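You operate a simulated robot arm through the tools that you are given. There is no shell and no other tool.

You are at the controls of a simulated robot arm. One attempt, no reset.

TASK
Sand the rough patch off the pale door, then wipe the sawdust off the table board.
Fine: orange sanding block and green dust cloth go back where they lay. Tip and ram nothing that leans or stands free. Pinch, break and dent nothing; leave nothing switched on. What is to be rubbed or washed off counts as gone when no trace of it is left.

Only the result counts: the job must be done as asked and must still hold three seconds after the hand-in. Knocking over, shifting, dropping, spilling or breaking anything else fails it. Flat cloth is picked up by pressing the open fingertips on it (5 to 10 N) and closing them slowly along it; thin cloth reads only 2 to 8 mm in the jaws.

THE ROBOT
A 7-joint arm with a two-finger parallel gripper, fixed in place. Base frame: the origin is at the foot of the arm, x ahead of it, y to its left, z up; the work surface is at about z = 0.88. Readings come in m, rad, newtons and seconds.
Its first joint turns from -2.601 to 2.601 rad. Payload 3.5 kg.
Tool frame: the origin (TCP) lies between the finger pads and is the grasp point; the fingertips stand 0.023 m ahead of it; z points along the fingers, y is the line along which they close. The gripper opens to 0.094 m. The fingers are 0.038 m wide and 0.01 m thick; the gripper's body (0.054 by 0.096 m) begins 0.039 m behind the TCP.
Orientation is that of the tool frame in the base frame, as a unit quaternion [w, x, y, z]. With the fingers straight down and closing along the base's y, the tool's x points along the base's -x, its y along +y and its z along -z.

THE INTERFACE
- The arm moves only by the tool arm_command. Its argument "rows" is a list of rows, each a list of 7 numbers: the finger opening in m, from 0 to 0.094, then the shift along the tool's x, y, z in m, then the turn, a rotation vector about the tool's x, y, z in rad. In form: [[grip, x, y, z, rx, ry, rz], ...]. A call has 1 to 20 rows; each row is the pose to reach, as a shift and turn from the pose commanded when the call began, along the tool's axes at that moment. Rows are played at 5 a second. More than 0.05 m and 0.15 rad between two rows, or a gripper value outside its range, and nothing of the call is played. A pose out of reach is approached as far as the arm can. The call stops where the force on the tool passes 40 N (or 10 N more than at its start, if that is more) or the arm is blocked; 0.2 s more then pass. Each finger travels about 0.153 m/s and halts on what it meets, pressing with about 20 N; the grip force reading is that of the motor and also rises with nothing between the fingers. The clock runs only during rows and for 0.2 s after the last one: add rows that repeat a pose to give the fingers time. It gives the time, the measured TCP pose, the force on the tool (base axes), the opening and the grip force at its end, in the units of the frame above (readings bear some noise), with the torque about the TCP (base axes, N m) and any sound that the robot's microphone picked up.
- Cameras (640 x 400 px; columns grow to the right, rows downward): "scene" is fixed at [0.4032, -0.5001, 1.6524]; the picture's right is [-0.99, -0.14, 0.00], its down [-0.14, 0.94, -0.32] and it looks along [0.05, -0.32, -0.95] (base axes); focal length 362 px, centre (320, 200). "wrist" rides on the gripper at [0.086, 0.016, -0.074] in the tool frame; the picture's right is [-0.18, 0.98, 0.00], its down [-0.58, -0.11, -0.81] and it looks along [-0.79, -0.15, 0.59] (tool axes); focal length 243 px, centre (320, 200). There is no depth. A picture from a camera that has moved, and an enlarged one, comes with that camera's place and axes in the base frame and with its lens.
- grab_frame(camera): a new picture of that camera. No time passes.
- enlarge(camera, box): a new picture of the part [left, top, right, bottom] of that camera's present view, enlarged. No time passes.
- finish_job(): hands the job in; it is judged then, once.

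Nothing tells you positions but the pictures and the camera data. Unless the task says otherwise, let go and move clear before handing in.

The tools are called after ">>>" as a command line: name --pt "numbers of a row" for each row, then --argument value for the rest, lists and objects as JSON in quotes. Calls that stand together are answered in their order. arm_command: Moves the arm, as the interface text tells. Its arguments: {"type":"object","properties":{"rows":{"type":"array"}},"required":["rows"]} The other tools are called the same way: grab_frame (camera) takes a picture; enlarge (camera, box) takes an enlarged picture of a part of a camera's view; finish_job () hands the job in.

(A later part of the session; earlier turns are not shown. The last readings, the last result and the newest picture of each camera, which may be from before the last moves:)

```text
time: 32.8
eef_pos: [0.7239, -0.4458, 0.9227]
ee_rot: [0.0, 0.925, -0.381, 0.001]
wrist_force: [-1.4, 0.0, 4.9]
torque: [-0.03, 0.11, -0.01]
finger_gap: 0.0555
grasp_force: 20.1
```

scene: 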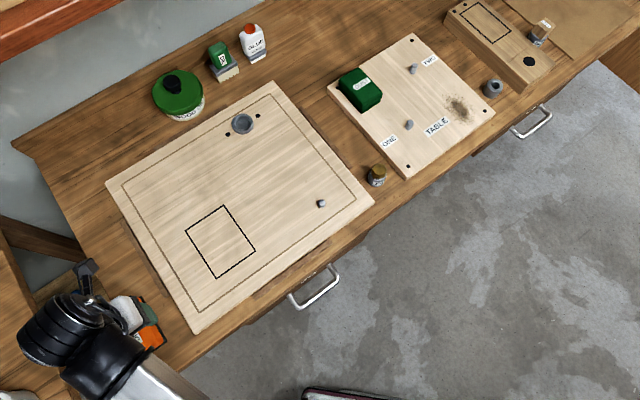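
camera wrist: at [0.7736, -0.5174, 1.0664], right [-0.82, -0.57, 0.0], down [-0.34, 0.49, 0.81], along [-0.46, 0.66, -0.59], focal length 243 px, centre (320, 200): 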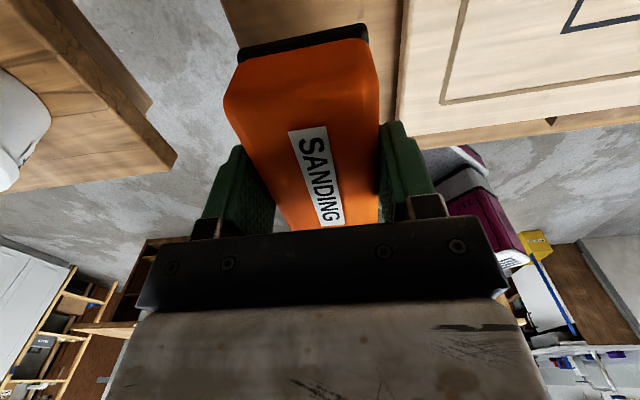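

The block rests on the bench (5 N). Opening slowly to release it, then retreating straight up.

>>> arm_command --pt "0.055 0 0 0 0 0 0" --pt "0.058 0 0 0 0 0 0" --pt "0.062 0 0 0 0 0 0" --pt "0.068 0 0 0 0 0 0" --pt "0.074 0 0 0 0 0 0" --pt "0.078 0 0 0 0 0 0" --pt "0.078 0 0 -0.005 0 0 0" --pt "0.078 0 0 -0.02 0 0 0" --pt "0.078 0 0 -0.05 0 0 0" --pt "0.078 0 0 -0.09 0 0 0" --pt "0.078 0 0 -0.13 0 0 0" --pt "0.078 0 0 -0.16 0 0 0" --pt "0.078 0 0 -0.16 0 0 0"

>>> enlarge --camera "scene" --box '[60, 270, 200, 370]'

>>> grab_frame --camera "wrist"

```text
time: 35.6
eef_pos: [0.7232, -0.4454, 1.0823]
ee_rot: [0.0, 0.924, -0.381, 0.001]
wrist_force: [-0.1, 0.3, 0.3]
torque: [-0.01, -0.01, 0.01]
finger_gap: 0.0782
grasp_force: 0.1
```

```text
4.00 times, centred on (130, 320) of scene
camera zoom: at [0.4032, -0.5001, 1.6524], right [-0.99, -0.14, 0.0], down [-0.14, 0.94, -0.32], along [0.05, -0.32, -0.95], focal length 1450 px, centre (1080, -280)
```

zoom: 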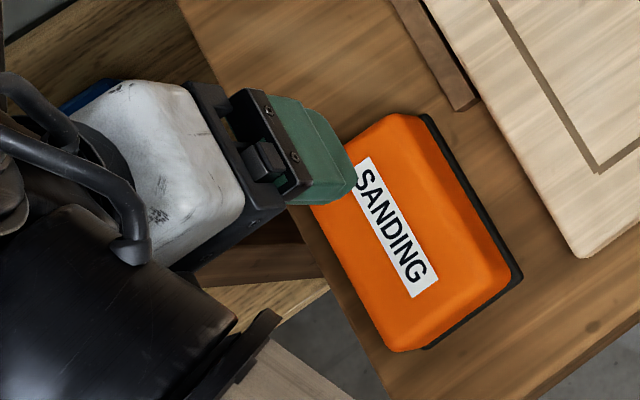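

```text
taken
camera wrist: at [0.7736, -0.518, 1.1586], right [-0.82, -0.57, 0.0], down [-0.34, 0.49, 0.81], along [-0.46, 0.66, -0.59], focal length 243 px, centre (320, 200)
```

wrist: 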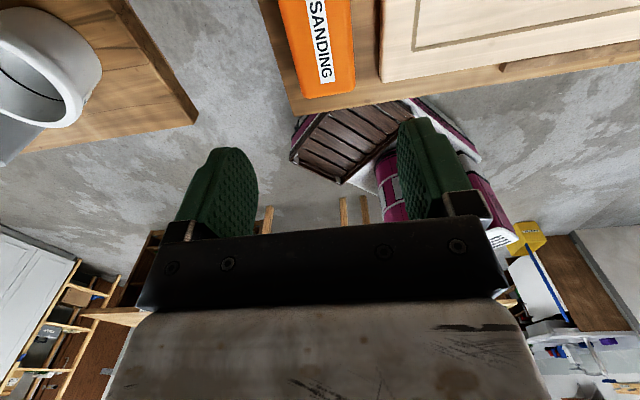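

The sanding block is back exactly where it lay. Next is the dust cloth near (0.385, -1.037) on the table board, which lies near the limit of reach; I'll move over there high above the bench and look.

>>> arm_command --pt "0.078 0.0039 0.0362 -0.01 0 0 0.0985" --pt "0.078 0.0078 0.0723 -0.02 0 0 0.197" --pt "0.078 0.0117 0.1085 -0.03 0 0 0.2955" --pt "0.078 0.0157 0.1446 -0.038 0 0 0.394" --pt "0.078 0.0196 0.1808 -0.038 0 0 0.4925" --pt "0.078 0.0235 0.2169 -0.038 0 0 0.591" --pt "0.078 0.0274 0.2531 -0.038 0 0 0.6895" --pt "0.078 0.0313 0.2893 -0.038 0 0 0.788" --pt "0.078 0.0352 0.3254 -0.038 0 0 0.8865" --pt "0.078 0.0391 0.3616 -0.038 0 0 0.985" --pt "0.078 0.043 0.3977 -0.038 0 0 1.0835" --pt "0.078 0.047 0.4339 -0.038 0 0 1.182" --pt "0.078 0.0509 0.47 -0.038 0 0 1.2805" --pt "0.078 0.0548 0.5062 -0.038 0 0 1.379" --pt "0.078 0.0587 0.5423 -0.038 0 0 1.4775" --pt "0.078 0.0626 0.5785 -0.038 0 0 1.576" --pt "0.078 0.0626 0.5785 -0.038 0 0 1.576"

>>> grab_frame --camera "wrist"

>>> grab_frame --camera "scene"

```text
time: 39.2
eef_pos: [0.359, -0.9026, 1.1191]
ee_rot: [0.002, -0.38, 0.925, -0.001]
wrist_force: [0.1, 0.1, -0.2]
torque: [-0.01, 0.01, -0.01]
finger_gap: 0.0781
grasp_force: 0.0
```

```text
taken
camera wrist: at [0.2866, -0.95, 1.1948], right [-0.56, 0.83, 0.0], down [0.49, 0.33, 0.81], along [0.67, 0.45, -0.59], focal length 243 px, centre (320, 200)
```

wrist: 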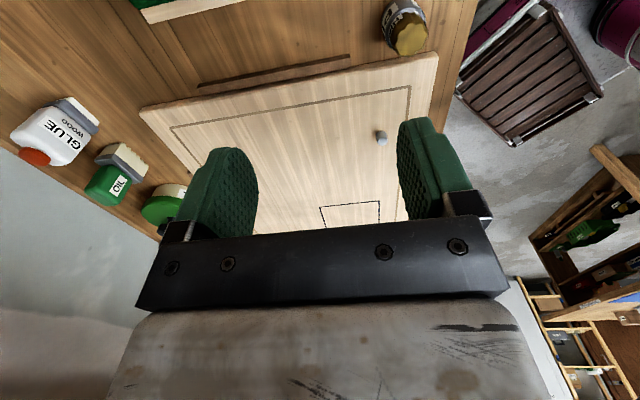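

```text
taken
```

scene: 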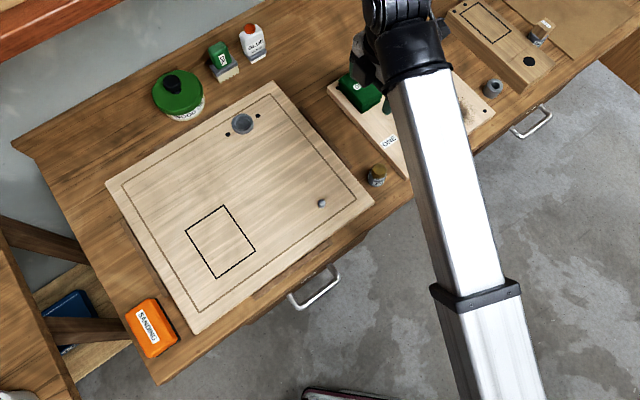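

I can get out to r ≈ 0.97 with the tool down, but cloth and sawdust appear slightly beyond that, so I need a precise look. I'll turn the wrist camera to face the table board.

>>> arm_command --pt "0.078 0.0076 0.0081 0 0 0 0.131" --pt "0.078 0.0153 0.0162 0 0 0 0.262" --pt "0.078 0.0229 0.0243 0 0 0 0.393" --pt "0.078 0.0306 0.0324 0 0 0 0.524" --pt "0.078 0.0382 0.0405 0 0 0 0.655" --pt "0.078 0.0458 0.0486 0 0 0 0.786" --pt "0.078 0.0535 0.0567 0 0 0 0.917" --pt "0.078 0.0611 0.0648 0 0 0 1.047" --pt "0.078 0.0611 0.0648 0 0 0 1.047"

>>> grab_frame --camera "wrist"

>>> grab_frame --camera "scene"

```text
time: 41.2
eef_pos: [0.271, -0.8974, 1.1187]
ee_rot: [0.001, 0.132, 0.991, 0.0]
wrist_force: [0.7, 0.2, -0.6]
torque: [0.02, -0.03, 0.02]
finger_gap: 0.0778
grasp_force: 0.0
```

```text
taken
camera wrist: at [0.192, -0.8581, 1.1946], right [0.44, 0.9, 0.0], down [0.53, -0.26, 0.81], along [0.73, -0.35, -0.59], focal length 243 px, centre (320, 200)
```

wrist: 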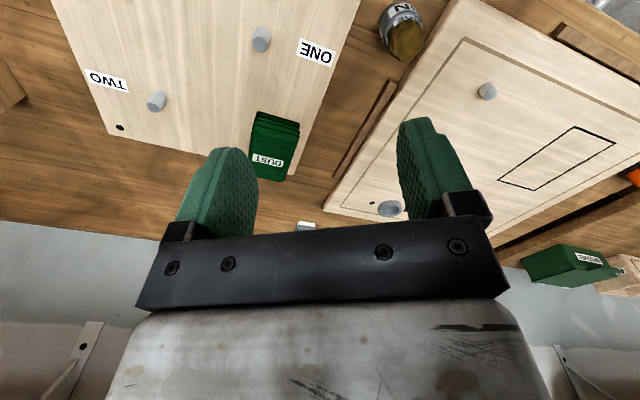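

```text
taken
```

scene: 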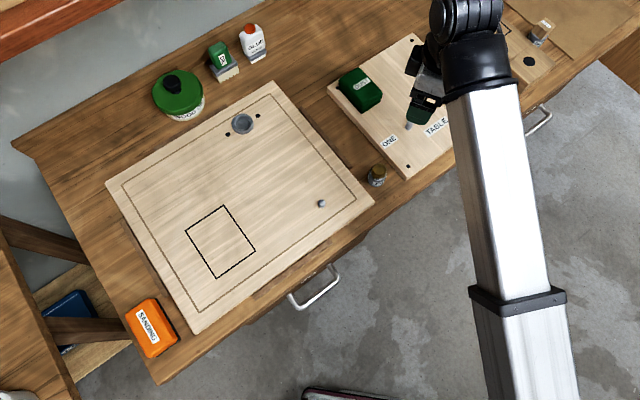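

>>> enlarge --camera "wrist" --box '[200, 80, 340, 200]'

>>> enlarge --camera "scene" --box '[320, 50, 400, 130]'

>>> enlarge --camera "wrist" --box '[50, 0, 370, 200]'

```text
3.33 times, centred on (270, 140) of wrist
camera zoom: at [0.192, -0.8581, 1.1946], right [0.44, 0.9, 0.0], down [0.53, -0.26, 0.81], along [0.73, -0.35, -0.59], focal length 809 px, centre (487, 400)
```

zoom: 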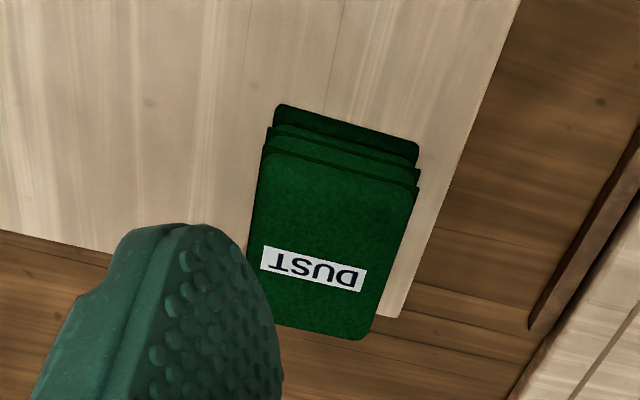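

```text
5.00 times, centred on (360, 90) of scene
camera zoom: at [0.4032, -0.5001, 1.6524], right [-0.99, -0.14, 0.0], down [-0.14, 0.94, -0.32], along [0.05, -0.32, -0.95], focal length 1812 px, centre (120, 750)
```

zoom: 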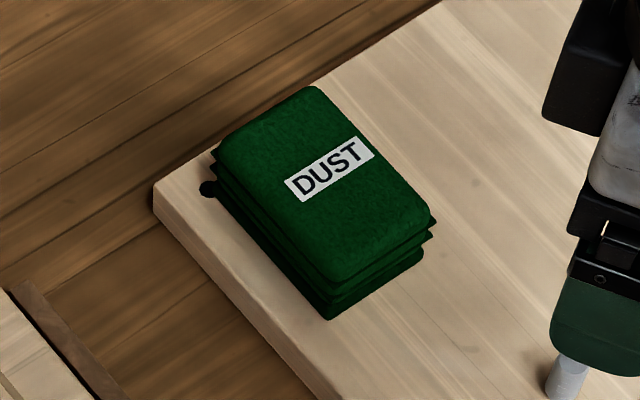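

```text
2.00 times, centred on (210, 100) of wrist
camera zoom: at [0.192, -0.8581, 1.1946], right [0.44, 0.9, 0.0], down [0.53, -0.26, 0.81], along [0.73, -0.35, -0.59], focal length 485 px, centre (540, 400)
```

zoom: 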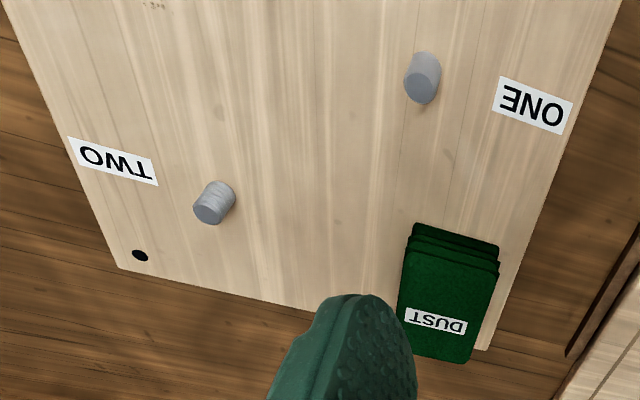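

The cloth is a folded stack about 0.06 × 0.09 × 0.033 m, centre near (0.384, -1.031), top z ≈ 0.933. Before planning the grasp I want to understand the wrist's geometry, so I look at it closely.

>>> enlarge --camera "scene" --box '[380, 0, 560, 130]'

>>> enlarge --camera "scene" --box '[430, 60, 640, 400]'

```text
3.08 times, centred on (470, 65) of scene
camera zoom: at [0.4032, -0.5001, 1.6524], right [-0.99, -0.14, 0.0], down [-0.14, 0.94, -0.32], along [0.05, -0.32, -0.95], focal length 1115 px, centre (-142, 615)
```

zoom: 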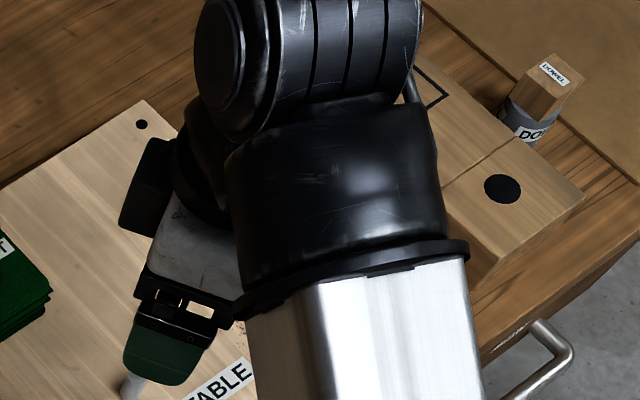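

```text
1.18 times, centred on (535, 230) of scene
camera zoom: at [0.4032, -0.5001, 1.6524], right [-0.99, -0.14, 0.0], down [-0.14, 0.94, -0.32], along [0.05, -0.32, -0.95], focal length 426 px, centre (67, 165)
```

zoom: 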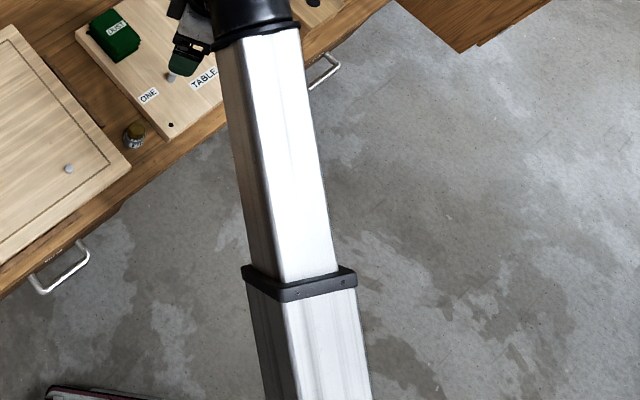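

The wrist pitch joint swings the hand away from the forearm's end, so tilting the fingers outward should both extend the reach and free the turn range. I'll test that tilt here, well above the bench.

>>> arm_command --pt "0.078 0 0 0 0.1034 -0.0646 0" --pt "0.078 0 0 0 0.2068 -0.1292 0" --pt "0.078 0 0 0 0.3102 -0.1938 0" --pt "0.078 0 0 0 0.4136 -0.2584 0" --pt "0.078 0 0 0 0.517 -0.323 0" --pt "0.078 0 0 0 0.517 -0.323 0"

>>> grab_frame --camera "wrist"

>>> enlarge --camera "scene" --box '[380, 0, 560, 130]'

```text
time: 42.6
eef_pos: [0.2718, -0.8993, 1.1181]
ee_rot: [0.126, 0.125, 0.945, -0.274]
wrist_force: [-0.3, 0.4, 0.8]
torque: [-0.01, -0.02, -0.04]
finger_gap: 0.0781
grasp_force: 0.0
```

```text
taken
camera wrist: at [0.1825, -0.8282, 1.1466], right [0.47, 0.77, -0.42], down [0.38, 0.26, 0.89], along [0.8, -0.58, -0.17], focal length 243 px, centre (320, 200)
```

wrist: 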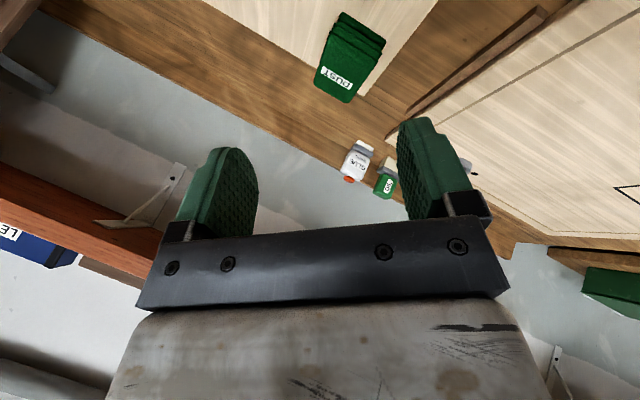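

```text
3.08 times, centred on (470, 65) of scene
camera zoom: at [0.4032, -0.5001, 1.6524], right [-0.99, -0.14, 0.0], down [-0.14, 0.94, -0.32], along [0.05, -0.32, -0.95], focal length 1115 px, centre (-142, 615)
```

zoom: 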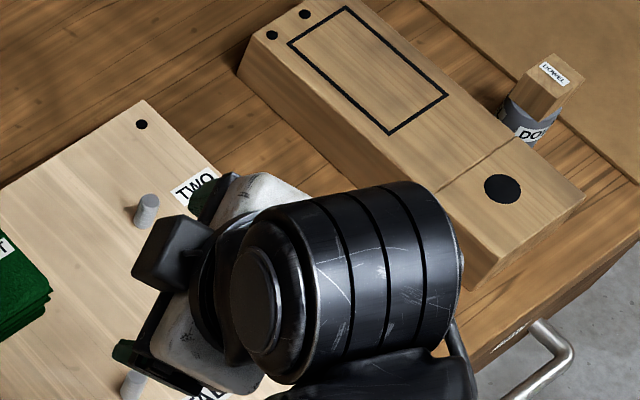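

The tilt works and the hand has swung clear of the forearm. Now I'll turn toward the cloth's short axis (fingers closing along the 45° line), halfway first.

>>> arm_command --pt "0.078 0 0 0 -0.0411 -0.0223 0.1006" --pt "0.078 0 0 0 -0.0822 -0.0445 0.2012" --pt "0.078 0 0 0 -0.1232 -0.0668 0.3018" --pt "0.078 0 0 0 -0.1232 -0.0668 0.3018"

>>> enlarge --camera "scene" --box '[380, 0, 560, 130]'

```text
time: 43.6
eef_pos: [0.2709, -0.8979, 1.1191]
ee_rot: [0.204, 0.25, 0.926, -0.196]
wrist_force: [-0.2, 0.1, 0.2]
torque: [0.03, -0.01, 0.0]
finger_gap: 0.0778
grasp_force: 0.0
```

```text
3.08 times, centred on (470, 65) of scene
camera zoom: at [0.4032, -0.5001, 1.6524], right [-0.99, -0.14, 0.0], down [-0.14, 0.94, -0.32], along [0.05, -0.32, -0.95], focal length 1115 px, centre (-142, 615)
```

zoom: 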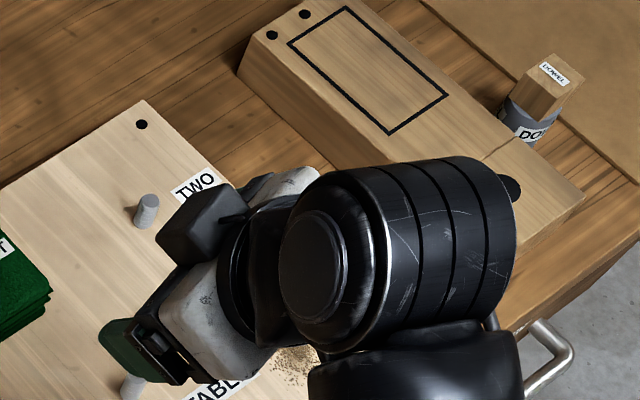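

>>> grab_frame --camera "wrist"

>>> grab_frame --camera "scene"

```text
taken
camera wrist: at [0.1907, -0.8162, 1.1371], right [0.68, 0.71, -0.17], down [0.18, 0.07, 0.98], along [0.71, -0.7, -0.08], focal length 243 px, centre (320, 200)
```

wrist: 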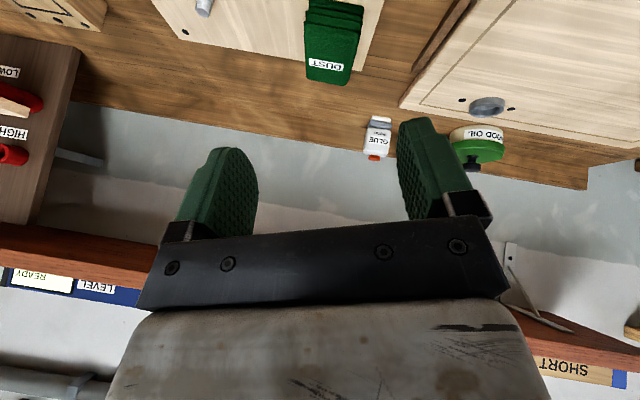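

```text
taken
```

scene: 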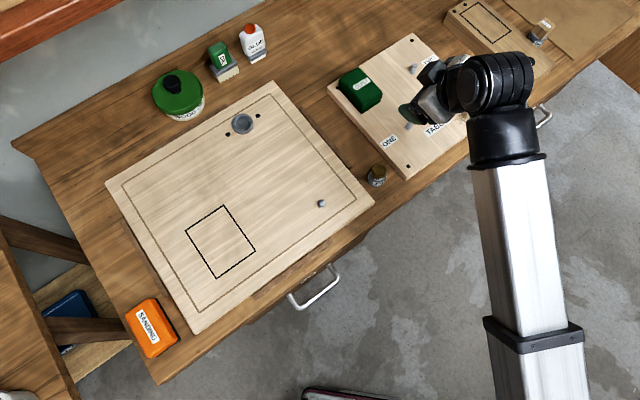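

No contact. Completing the turn to the cloth's axis.

>>> arm_command --pt "0.078 0 0 0 -0.0411 -0.0223 0.1006" --pt "0.078 0 0 0 -0.0822 -0.0445 0.2012" --pt "0.078 0 0 0 -0.1232 -0.0668 0.3018" --pt "0.078 0 0 0 -0.1232 -0.0668 0.3018"

>>> grab_frame --camera "wrist"

>>> grab_frame --camera "scene"

```text
time: 44.6
eef_pos: [0.2706, -0.8981, 1.1188]
ee_rot: [0.276, 0.366, 0.881, -0.114]
wrist_force: [-0.3, -0.1, -0.2]
torque: [-0.01, -0.01, -0.03]
finger_gap: 0.0781
grasp_force: 0.1
```

```text
taken
camera wrist: at [0.2026, -0.805, 1.1317], right [0.8, 0.59, 0.11], down [-0.07, -0.09, 0.99], along [0.59, -0.81, -0.03], focal length 243 px, centre (320, 200)
```

wrist: 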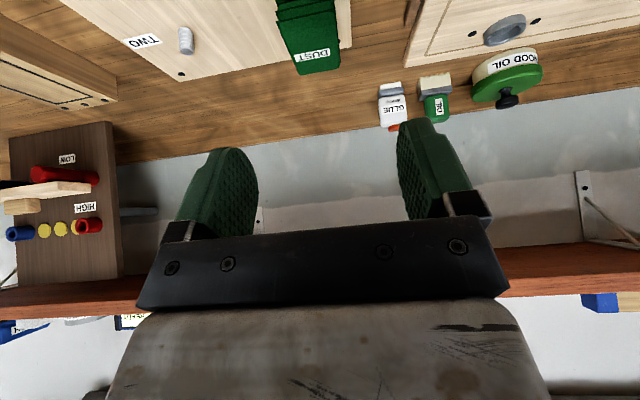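

```text
taken
```

scene: 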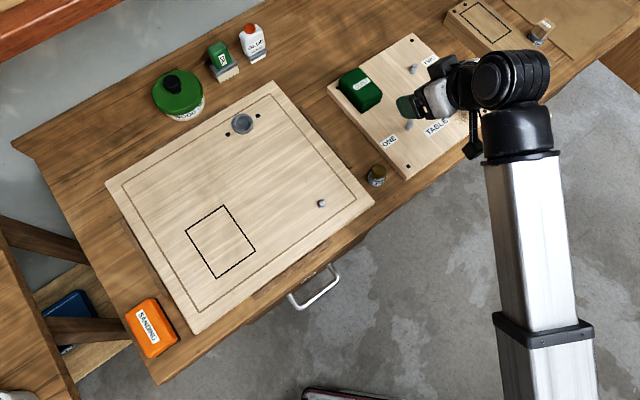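

Orientation reached without contact: fingers close along 45° and lean 35° outward. Now I'll test the reach by moving toward the cloth, still high.

>>> arm_command --pt "0.084 -0.0121 -0.0023 0.0356 0 0 0" --pt "0.084 -0.0242 -0.0045 0.0711 0 0 0" --pt "0.084 -0.0363 -0.0068 0.1067 0 0 0" --pt "0.084 -0.0484 -0.009 0.1422 0 0 0" --pt "0.084 -0.0484 -0.009 0.1422 0 0 0"

>>> grab_frame --camera "wrist"

>>> enlarge --camera "scene" --box '[320, 20, 560, 170]'

```text
time: 45.8
eef_pos: [0.3504, -0.9893, 1.0293]
ee_rot: [0.276, 0.366, 0.881, -0.115]
wrist_force: [0.2, -0.3, -0.6]
torque: [0.01, -0.03, 0.01]
finger_gap: 0.0836
grasp_force: 0.0
```

```text
taken
camera wrist: at [0.2815, -0.896, 1.042], right [0.8, 0.59, 0.11], down [-0.07, -0.09, 0.99], along [0.59, -0.81, -0.03], focal length 243 px, centre (320, 200)
```

wrist: 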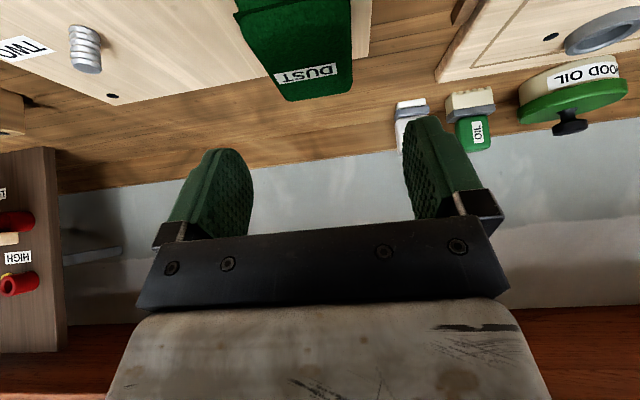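

```text
2.67 times, centred on (440, 95) of scene
camera zoom: at [0.4032, -0.5001, 1.6524], right [-0.99, -0.14, 0.0], down [-0.14, 0.94, -0.32], along [0.05, -0.32, -0.95], focal length 967 px, centre (0, 480)
```

zoom: 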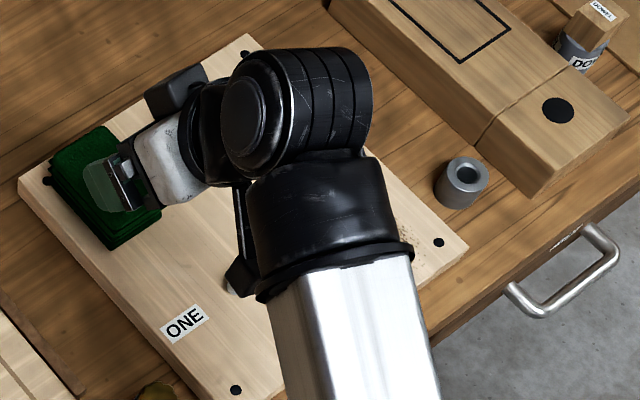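

Reach is fine here. Let me look closely to refine the cloth's position relative to the fingers.

>>> enlarge --camera "wrist" --box '[180, 0, 480, 180]'

>>> enlarge --camera "scene" --box '[320, 50, 400, 130]'

```text
2.13 times, centred on (330, 90) of wrist
camera zoom: at [0.2815, -0.896, 1.042], right [0.8, 0.59, 0.11], down [-0.07, -0.09, 0.99], along [0.59, -0.81, -0.03], focal length 518 px, centre (299, 435)
```

zoom: 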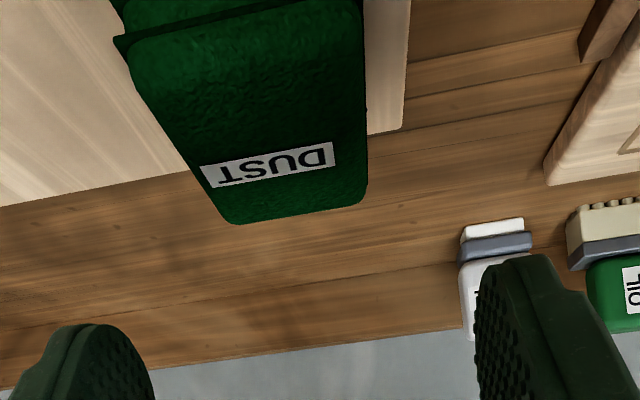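

```text
5.00 times, centred on (360, 90) of scene
camera zoom: at [0.4032, -0.5001, 1.6524], right [-0.99, -0.14, 0.0], down [-0.14, 0.94, -0.32], along [0.05, -0.32, -0.95], focal length 1812 px, centre (120, 750)
```

zoom: 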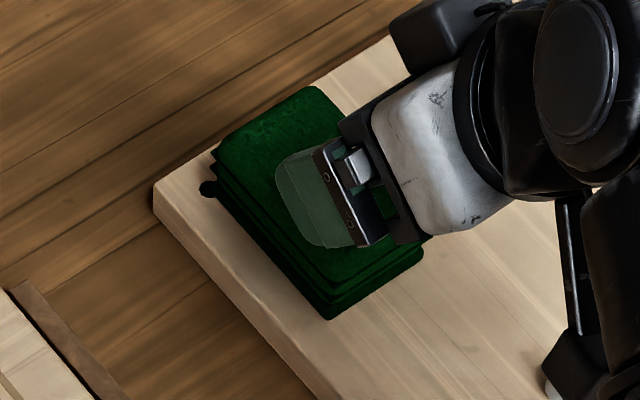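

The cloth centre comes out at about (0.384, -1.029), top z ≈ 0.937, board top 0.900. I'll move to just above it with the same lean and check the reach.

>>> arm_command --pt "0.088 -0.0059 -0.0022 0.0282 0 0 0" --pt "0.088 -0.0118 -0.0043 0.0563 0 0 0" --pt "0.088 -0.0118 -0.0043 0.0563 0 0 0"

>>> grab_frame --camera "wrist"

>>> enlarge --camera "scene" --box '[320, 50, 420, 130]'

```text
time: 46.6
eef_pos: [0.3766, -1.0229, 0.9901]
ee_rot: [0.277, 0.366, 0.881, -0.115]
wrist_force: [0.3, -0.1, 0.3]
torque: [0.0, -0.02, -0.01]
finger_gap: 0.0879
grasp_force: 0.1
```

```text
taken
camera wrist: at [0.3081, -0.9303, 1.0031], right [0.8, 0.59, 0.11], down [-0.07, -0.09, 0.99], along [0.59, -0.81, -0.03], focal length 243 px, centre (320, 200)
```

wrist: 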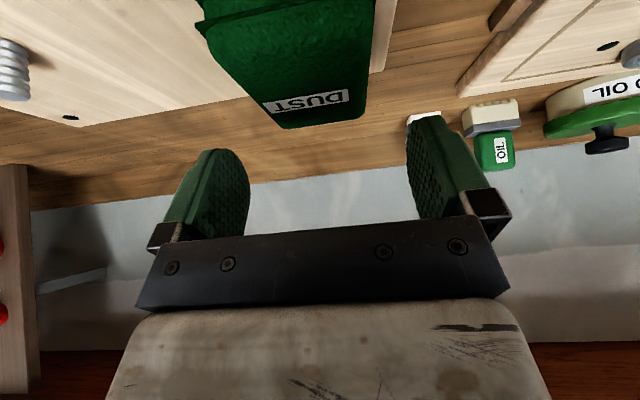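

```text
5.00 times, centred on (370, 90) of scene
camera zoom: at [0.4032, -0.5001, 1.6524], right [-0.99, -0.14, 0.0], down [-0.14, 0.94, -0.32], along [0.05, -0.32, -0.95], focal length 1812 px, centre (70, 750)
```

zoom: 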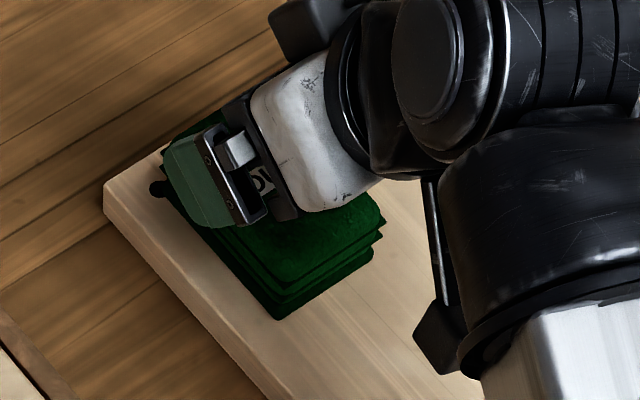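

Well centred. I'll descend straight down around the cloth, keeping the fingertips clear of the board.

>>> arm_command --pt "0.088 0.0103 0 0.0147 0 0 0" --pt "0.088 0.0207 0 0.0295 0 0 0" --pt "0.088 0.0275 0 0.0393 0 0 0" --pt "0.088 0.0275 0 0.0393 0 0 0"

>>> grab_frame --camera "wrist"

>>> enlarge --camera "scene" --box '[320, 50, 420, 130]'

```text
time: 47.6
eef_pos: [0.3762, -1.0234, 0.9418]
ee_rot: [0.277, 0.366, 0.881, -0.116]
wrist_force: [-0.2, 1.0, 0.5]
torque: [0.03, 0.0, 0.03]
finger_gap: 0.0881
grasp_force: 0.0
```

```text
taken
camera wrist: at [0.308, -0.9304, 0.9556], right [0.8, 0.59, 0.11], down [-0.07, -0.09, 0.99], along [0.59, -0.8, -0.03], focal length 243 px, centre (320, 200)
```

wrist: 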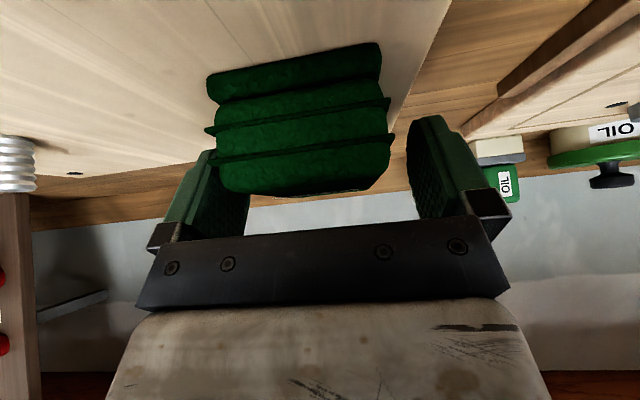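

```text
5.00 times, centred on (370, 90) of scene
camera zoom: at [0.4032, -0.5001, 1.6524], right [-0.99, -0.14, 0.0], down [-0.14, 0.94, -0.32], along [0.05, -0.32, -0.95], focal length 1812 px, centre (70, 750)
```

zoom: 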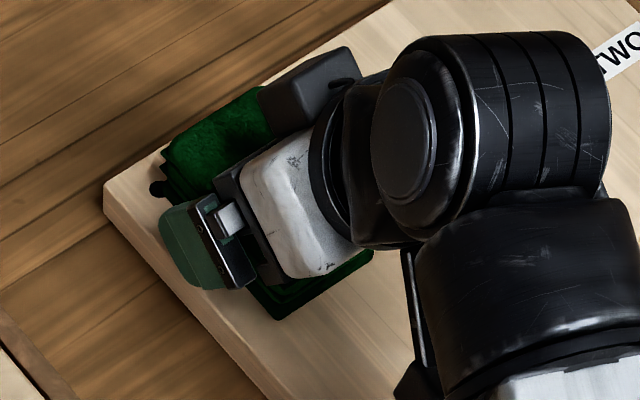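

The cloth sits between the fingers with about 1 cm to each side. Centring by 2 mm, lowering 6 mm more, then closing slowly.

>>> arm_command --pt "0.088 0.0017 -0.0018 0.0025 0 0 0" --pt "0.088 0.0033 -0.0018 0.0047 0 0 0" --pt "0.082 0.0033 -0.0018 0.0047 0 0 0" --pt "0.076 0.0033 -0.0018 0.0047 0 0 0" --pt "0.071 0.0033 -0.0018 0.0047 0 0 0" --pt "0.067 0.0033 -0.0018 0.0047 0 0 0" --pt "0.064 0.0033 -0.0018 0.0047 0 0 0" --pt "0.061 0.0033 -0.0018 0.0047 0 0 0" --pt "0.058 0.0033 -0.0018 0.0047 0 0 0" --pt "0.056 0.0033 -0.0018 0.0047 0 0 0" --pt "0.056 0.0033 -0.0018 0.0047 0 0 0"

>>> grab_frame --camera "wrist"

>>> enlarge --camera "scene" --box '[320, 50, 420, 130]'

```text
time: 50.0
eef_pos: [0.3752, -1.0256, 0.9367]
ee_rot: [0.277, 0.366, 0.881, -0.116]
wrist_force: [-0.3, -0.7, -0.3]
torque: [0.02, 0.0, -0.01]
finger_gap: 0.0597
grasp_force: 20.1
```

```text
taken
camera wrist: at [0.3067, -0.9312, 0.9498], right [0.8, 0.59, 0.11], down [-0.07, -0.09, 0.99], along [0.59, -0.81, -0.03], focal length 243 px, centre (320, 200)
```

wrist: 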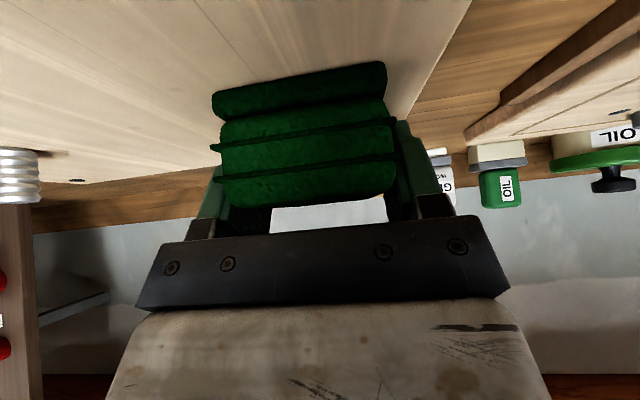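

```text
5.00 times, centred on (370, 90) of scene
camera zoom: at [0.4032, -0.5001, 1.6524], right [-0.99, -0.14, 0.0], down [-0.14, 0.94, -0.32], along [0.05, -0.32, -0.95], focal length 1812 px, centre (70, 750)
```

zoom: 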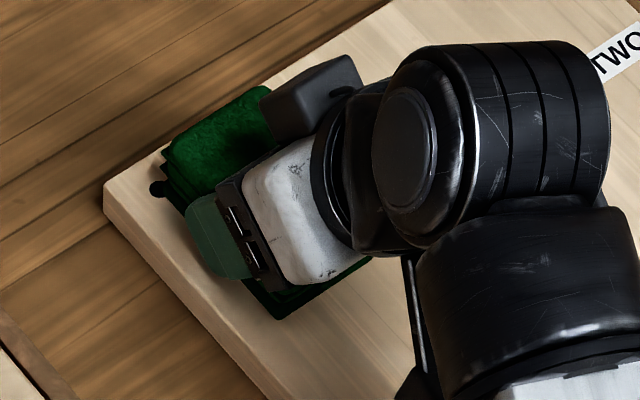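

Held at 60 mm width with a firm grip. Lifting straight up.

>>> arm_command --pt "0.05 -0.0057 0 -0.0082 0 0 0" --pt "0.05 -0.0172 0 -0.0246 0 0 0" --pt "0.05 -0.0344 0 -0.0492 0 0 0" --pt "0.05 -0.0344 0 -0.0492 0 0 0"

>>> grab_frame --camera "wrist"

>>> enlarge --camera "scene" --box '[320, 20, 520, 190]'

```text
time: 51.0
eef_pos: [0.3743, -1.0237, 0.9977]
ee_rot: [0.278, 0.366, 0.881, -0.115]
wrist_force: [0.0, -0.7, -0.7]
torque: [-0.01, 0.02, 0.02]
finger_gap: 0.0598
grasp_force: 20.5
```

```text
taken
camera wrist: at [0.306, -0.9312, 1.0099], right [0.8, 0.59, 0.11], down [-0.07, -0.09, 0.99], along [0.59, -0.81, -0.03], focal length 243 px, centre (320, 200)
```

wrist: 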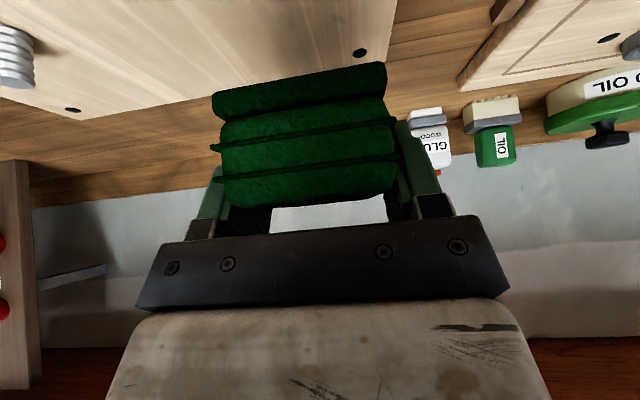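

```text
2.35 times, centred on (420, 105) of scene
camera zoom: at [0.4032, -0.5001, 1.6524], right [-0.99, -0.14, 0.0], down [-0.14, 0.94, -0.32], along [0.05, -0.32, -0.95], focal length 853 px, centre (85, 424)
```

zoom: 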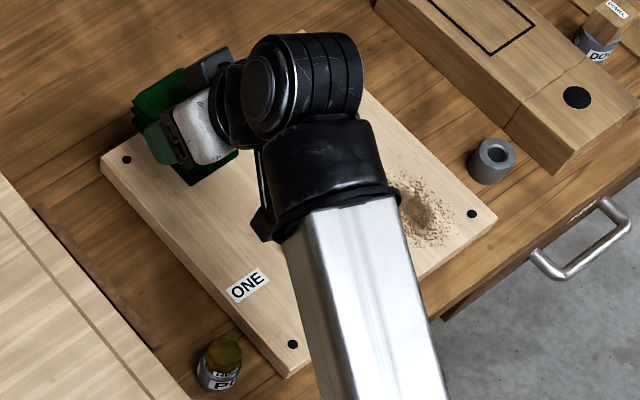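

The whole stack lifted cleanly. Now I'll carry it between and above the pegs to over the sawdust, yawing with the arm so the cloth stays flat.

>>> arm_command --pt "0.05 0.0184 -0.021 -0.0109 0.0188 0 0.0268" --pt "0.05 0.0367 -0.0419 -0.0219 0.0376 0 0.0536" --pt "0.05 0.0551 -0.0629 -0.0328 0.0563 0 0.0804" --pt "0.05 0.0735 -0.0838 -0.0438 0.0751 0 0.1073" --pt "0.05 0.0918 -0.1048 -0.0547 0.0939 0 0.1341" --pt "0.05 0.1102 -0.1257 -0.0656 0.1127 0 0.1609" --pt "0.05 0.1285 -0.1467 -0.0766 0.1314 0 0.1877" --pt "0.05 0.1469 -0.1676 -0.0875 0.1502 0 0.2145" --pt "0.05 0.1469 -0.1676 -0.0875 0.1502 0 0.2145"

>>> grab_frame --camera "wrist"

>>> enlarge --camera "scene" --box '[380, 20, 580, 190]'

```text
time: 53.0
eef_pos: [0.1356, -1.0207, 0.9838]
ee_rot: [0.259, 0.477, 0.826, -0.15]
wrist_force: [-0.1, 0.1, -0.2]
torque: [0.0, 0.0, -0.01]
finger_gap: 0.0597
grasp_force: 20.1
```

```text
taken
camera wrist: at [0.094, -0.914, 0.9976], right [0.93, 0.36, 0.1], down [-0.09, -0.07, 0.99], along [0.36, -0.93, -0.03], focal length 243 px, centre (320, 200)
```

wrist: 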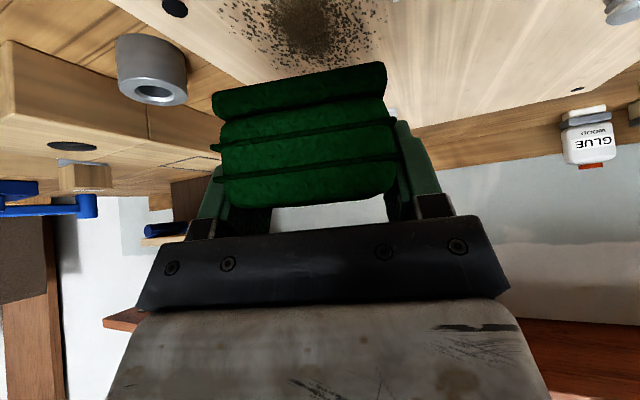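

```text
2.35 times, centred on (480, 105) of scene
camera zoom: at [0.4032, -0.5001, 1.6524], right [-0.99, -0.14, 0.0], down [-0.14, 0.94, -0.32], along [0.05, -0.32, -0.95], focal length 853 px, centre (-56, 424)
```

zoom: 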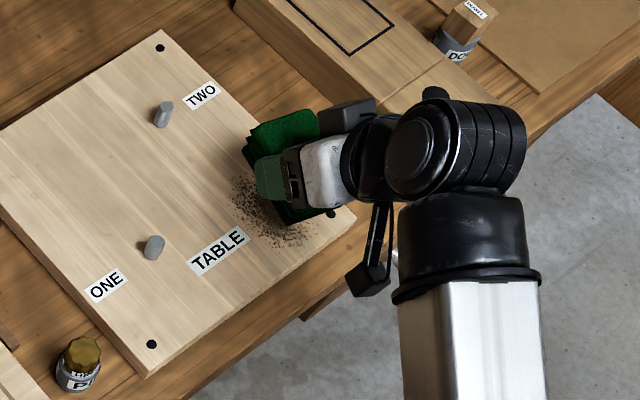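

The cloth hovers right over the sawdust. Lowering to just above the board.

>>> arm_command --pt "0.05 0.0115 0 0.0164 0 0 0" --pt "0.05 0.0206 0 0.0295 0 0 0" --pt "0.05 0.0241 0 0.0344 0 0 0" --pt "0.05 0.0241 0 0.0344 0 0 0"

```text
time: 54.0
eef_pos: [0.1355, -1.0217, 0.9409]
ee_rot: [0.26, 0.478, 0.826, -0.15]
wrist_force: [0.1, -0.1, -0.9]
torque: [-0.05, -0.01, 0.0]
finger_gap: 0.0596
grasp_force: 19.7
```

>>> arm_command --pt "0.05 0.0011 0 0.0016 0 0 0" --pt "0.05 0.0017 0 0.0025 0 0 0"

```text
time: 54.6
eef_pos: [0.135, -1.0216, 0.9384]
ee_rot: [0.26, 0.478, 0.826, -0.15]
wrist_force: [-0.6, -0.5, -0.3]
torque: [-0.01, 0.02, 0.01]
finger_gap: 0.0595
grasp_force: 19.9
```

>>> arm_command --pt "0.05 0.0006 0 0.0008 0 0 0" --pt "0.05 0.0011 0 0.0016 0 0 0"

```text
time: 55.2
eef_pos: [0.1367, -1.0213, 0.9368]
ee_rot: [0.26, 0.478, 0.826, -0.15]
wrist_force: [0.4, -0.3, -0.5]
torque: [-0.02, 0.01, 0.0]
finger_gap: 0.0598
grasp_force: 19.6
```

>>> arm_command --pt "0.05 0.0006 0 0.0008 0 0 0" --pt "0.05 0.0009 0 0.0012 0 0 0"

```text
time: 55.8
eef_pos: [0.1355, -1.0215, 0.936]
ee_rot: [0.26, 0.478, 0.825, -0.151]
wrist_force: [0.4, 0.6, 6.7]
torque: [0.21, 0.06, 0.01]
finger_gap: 0.0594
grasp_force: 20.3
```

Contact at 7 N. Now wiping strokes over the sawdust.

>>> arm_command --pt "0.05 0 0.0125 0 0 0 0" --pt "0.05 0 0.025 0 0 0 0" --pt "0.05 0 0.0125 0 0 0 0" --pt "0.05 0 0 0 0 0 0" --pt "0.05 0 -0.0125 0 0 0 0" --pt "0.05 0 -0.025 0 0 0 0" --pt "0.05 0 -0.0125 0 0 0 0" --pt "0.05 -0.005 0 0.0035 0 0 0" --pt "0.05 -0.0098 0.0125 0.0069 0 0 0" --pt "0.05 -0.0098 0.025 0.0069 0 0 0" --pt "0.05 -0.0098 0.0125 0.0069 0 0 0" --pt "0.05 -0.0098 0 0.0069 0 0 0" --pt "0.05 -0.0098 -0.0125 0.0069 0 0 0" --pt "0.05 -0.0098 -0.025 0.0069 0 0 0" --pt "0.05 -0.0098 -0.0125 0.0069 0 0 0" --pt "0.05 -0.005 0 0.0035 0 0 0" --pt "0.05 0 0 0 0 0 0"

>>> grab_frame --camera "wrist"

>>> enlarge --camera "scene" --box '[380, 20, 580, 190]'

```text
time: 59.4
eef_pos: [0.1363, -1.0207, 0.9355]
ee_rot: [0.26, 0.477, 0.826, -0.15]
wrist_force: [0.8, -3.1, 6.8]
torque: [-0.02, 0.01, -0.01]
finger_gap: 0.0596
grasp_force: 20.2
```

```text
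taken
camera wrist: at [0.0936, -0.9135, 0.9496], right [0.93, 0.36, 0.1], down [-0.09, -0.07, 0.99], along [0.36, -0.93, -0.03], focal length 243 px, centre (320, 200)
```

wrist: 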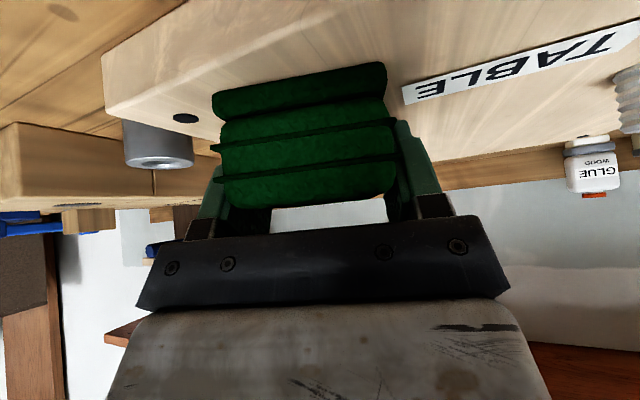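

```text
2.35 times, centred on (480, 105) of scene
camera zoom: at [0.4032, -0.5001, 1.6524], right [-0.99, -0.14, 0.0], down [-0.14, 0.94, -0.32], along [0.05, -0.32, -0.95], focal length 853 px, centre (-56, 424)
```

zoom: 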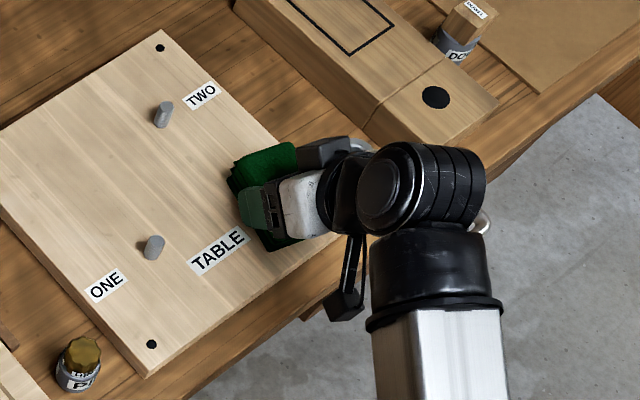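

Visible dust around the cloth is gone. I'll add strokes on the near side and once more across the middle, then lift and inspect.

>>> arm_command --pt "0.05 0.005 0.0125 -0.0035 0 0 0" --pt "0.05 0.0115 0.027 -0.0081 0 0 0" --pt "0.05 0.0115 0.0125 -0.0081 0 0 0" --pt "0.05 0.0115 0 -0.0081 0 0 0" --pt "0.05 0.0115 -0.0125 -0.0081 0 0 0" --pt "0.05 0.0115 -0.025 -0.0081 0 0 0" --pt "0.05 0.0115 -0.0125 -0.0081 0 0 0" --pt "0.05 0.0115 0 -0.0081 0 0 0" --pt "0.05 0.006 0.0125 -0.0042 0 0 0" --pt "0.05 0 0.025 0 0 0 0" --pt "0.05 0 0.0125 0 0 0 0" --pt "0.05 0 0 0 0 0 0" --pt "0.05 0 -0.0125 0 0 0 0" --pt "0.05 0 -0.025 0 0 0 0" --pt "0.05 0 -0.0125 0 0 0 0" --pt "0.05 0 0 0 0 0 0"

```text
time: 62.8
eef_pos: [0.1356, -1.022, 0.9365]
ee_rot: [0.258, 0.479, 0.825, -0.151]
wrist_force: [-1.9, -0.2, 4.8]
torque: [0.06, -0.01, 0.02]
finger_gap: 0.0595
grasp_force: 19.8
```

Lifting off and going back toward the cloth's home, which clears the view of the dusty spot.

>>> arm_command --pt "0.05 -0.0057 0 -0.0082 0 0 0" --pt "0.05 -0.0172 0 -0.0246 0 0 0" --pt "0.05 -0.0278 0 -0.0397 0 0 0" --pt "0.05 -0.0411 0.0258 -0.0323 -0.0188 0 -0.0268" --pt "0.05 -0.0544 0.0515 -0.0249 -0.0376 0 -0.0536" --pt "0.05 -0.0677 0.0773 -0.0175 -0.0563 0 -0.0804" --pt "0.05 -0.0811 0.103 -0.0101 -0.0751 0 -0.1073" --pt "0.05 -0.0944 0.1288 -0.0026 -0.0939 0 -0.1341" --pt "0.05 -0.1077 0.1545 0.0048 -0.1127 0 -0.1609" --pt "0.05 -0.121 0.1803 0.0122 -0.1314 0 -0.1877" --pt "0.05 -0.1343 0.206 0.0196 -0.1502 0 -0.2145" --pt "0.05 -0.1343 0.206 0.0196 -0.1502 0 -0.2145"

>>> enlarge --camera "scene" --box '[400, 60, 520, 140]'

>>> grab_frame --camera "wrist"

>>> grab_frame --camera "scene"

```text
time: 65.4
eef_pos: [0.3738, -1.0236, 0.9975]
ee_rot: [0.277, 0.366, 0.881, -0.114]
wrist_force: [0.4, -0.5, -0.4]
torque: [0.03, 0.0, 0.03]
finger_gap: 0.0594
grasp_force: 20.2
```

```text
5.00 times, centred on (460, 100) of scene
camera zoom: at [0.4032, -0.5001, 1.6524], right [-0.99, -0.14, 0.0], down [-0.14, 0.94, -0.32], along [0.05, -0.32, -0.95], focal length 1812 px, centre (-380, 700)
```

zoom: 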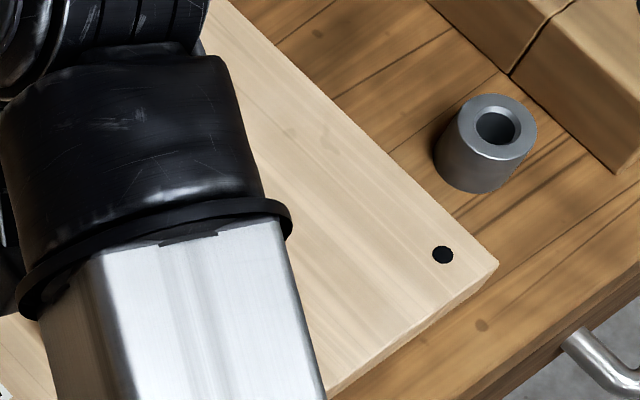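

```text
taken
camera wrist: at [0.3063, -0.9302, 1.0102], right [0.8, 0.59, 0.11], down [-0.07, -0.09, 0.99], along [0.59, -0.8, -0.03], focal length 243 px, centre (320, 200)
```

wrist: 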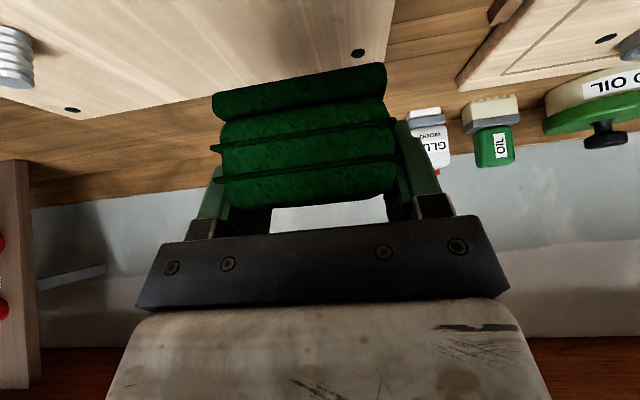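

```text
taken
```

scene: 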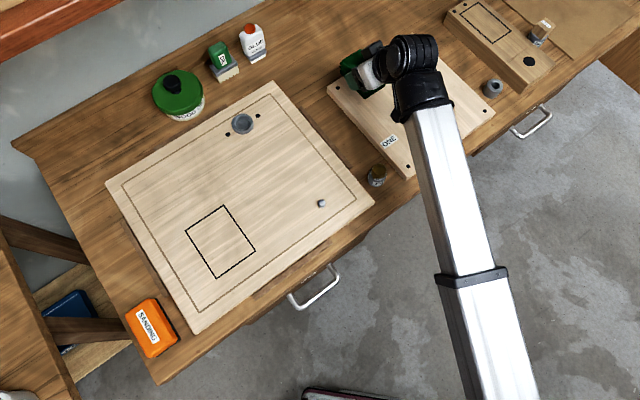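

Most of the dusty area looks clean, but the forearm hides a sliver. I'll shift slightly to see all of it before putting the cloth down.

>>> arm_command --pt "0.05 -0.0038 0.0236 -0.0055 0 0 0" --pt "0.05 -0.0077 0.0471 -0.0109 0 0 0" --pt "0.05 -0.0115 0.0707 -0.0164 0 0 0" --pt "0.05 -0.0115 0.0707 -0.0164 0 0 0"

>>> enlarge --camera "scene" --box '[420, 70, 500, 140]'

>>> grab_frame --camera "scene"

```text
time: 66.4
eef_pos: [0.4263, -0.9734, 1.0176]
ee_rot: [0.277, 0.366, 0.881, -0.114]
wrist_force: [-1.0, 0.4, -1.1]
torque: [0.01, 0.01, -0.01]
finger_gap: 0.0596
grasp_force: 20.6
```

```text
5.71 times, centred on (460, 105) of scene
camera zoom: at [0.4032, -0.5001, 1.6524], right [-0.99, -0.14, 0.0], down [-0.14, 0.94, -0.32], along [0.05, -0.32, -0.95], focal length 2071 px, centre (-480, 743)
```

zoom: 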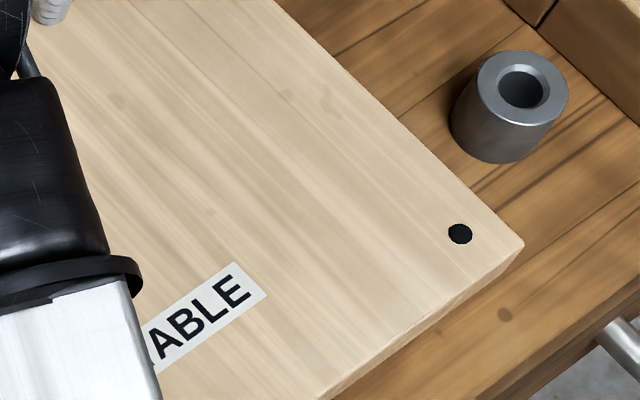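

```text
taken
```

scene: 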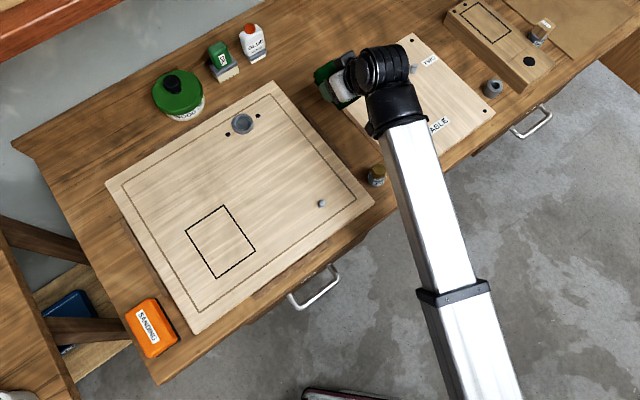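

>>> enlarge --camera "scene" --box '[440, 88, 480, 113]'

>>> enlarge --camera "scene" --box '[445, 105, 485, 130]'

```text
16.00 times, centred on (460, 100) of scene
camera zoom: at [0.4032, -0.5001, 1.6524], right [-0.99, -0.14, 0.0], down [-0.14, 0.94, -0.32], along [0.05, -0.32, -0.95], focal length 5800 px, centre (-1920, 1792)
```

zoom: 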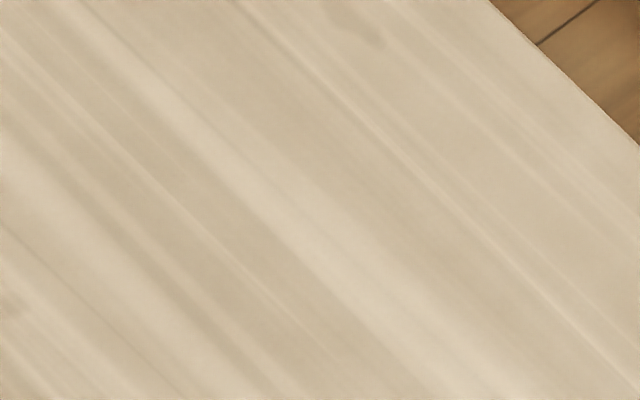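

```text
16.00 times, centred on (465, 118) of scene
camera zoom: at [0.4032, -0.5001, 1.6524], right [-0.99, -0.14, 0.0], down [-0.14, 0.94, -0.32], along [0.05, -0.32, -0.95], focal length 5800 px, centre (-2000, 1520)
```

zoom: 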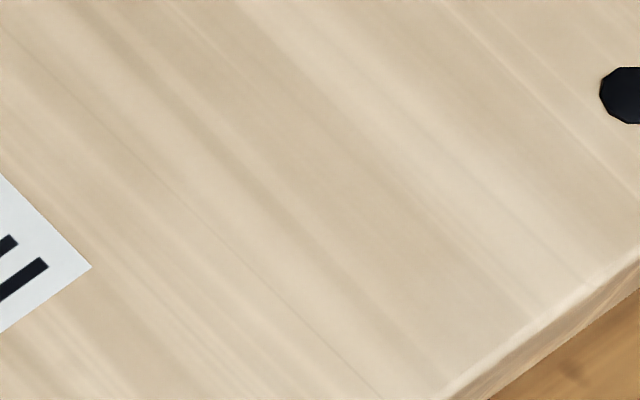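

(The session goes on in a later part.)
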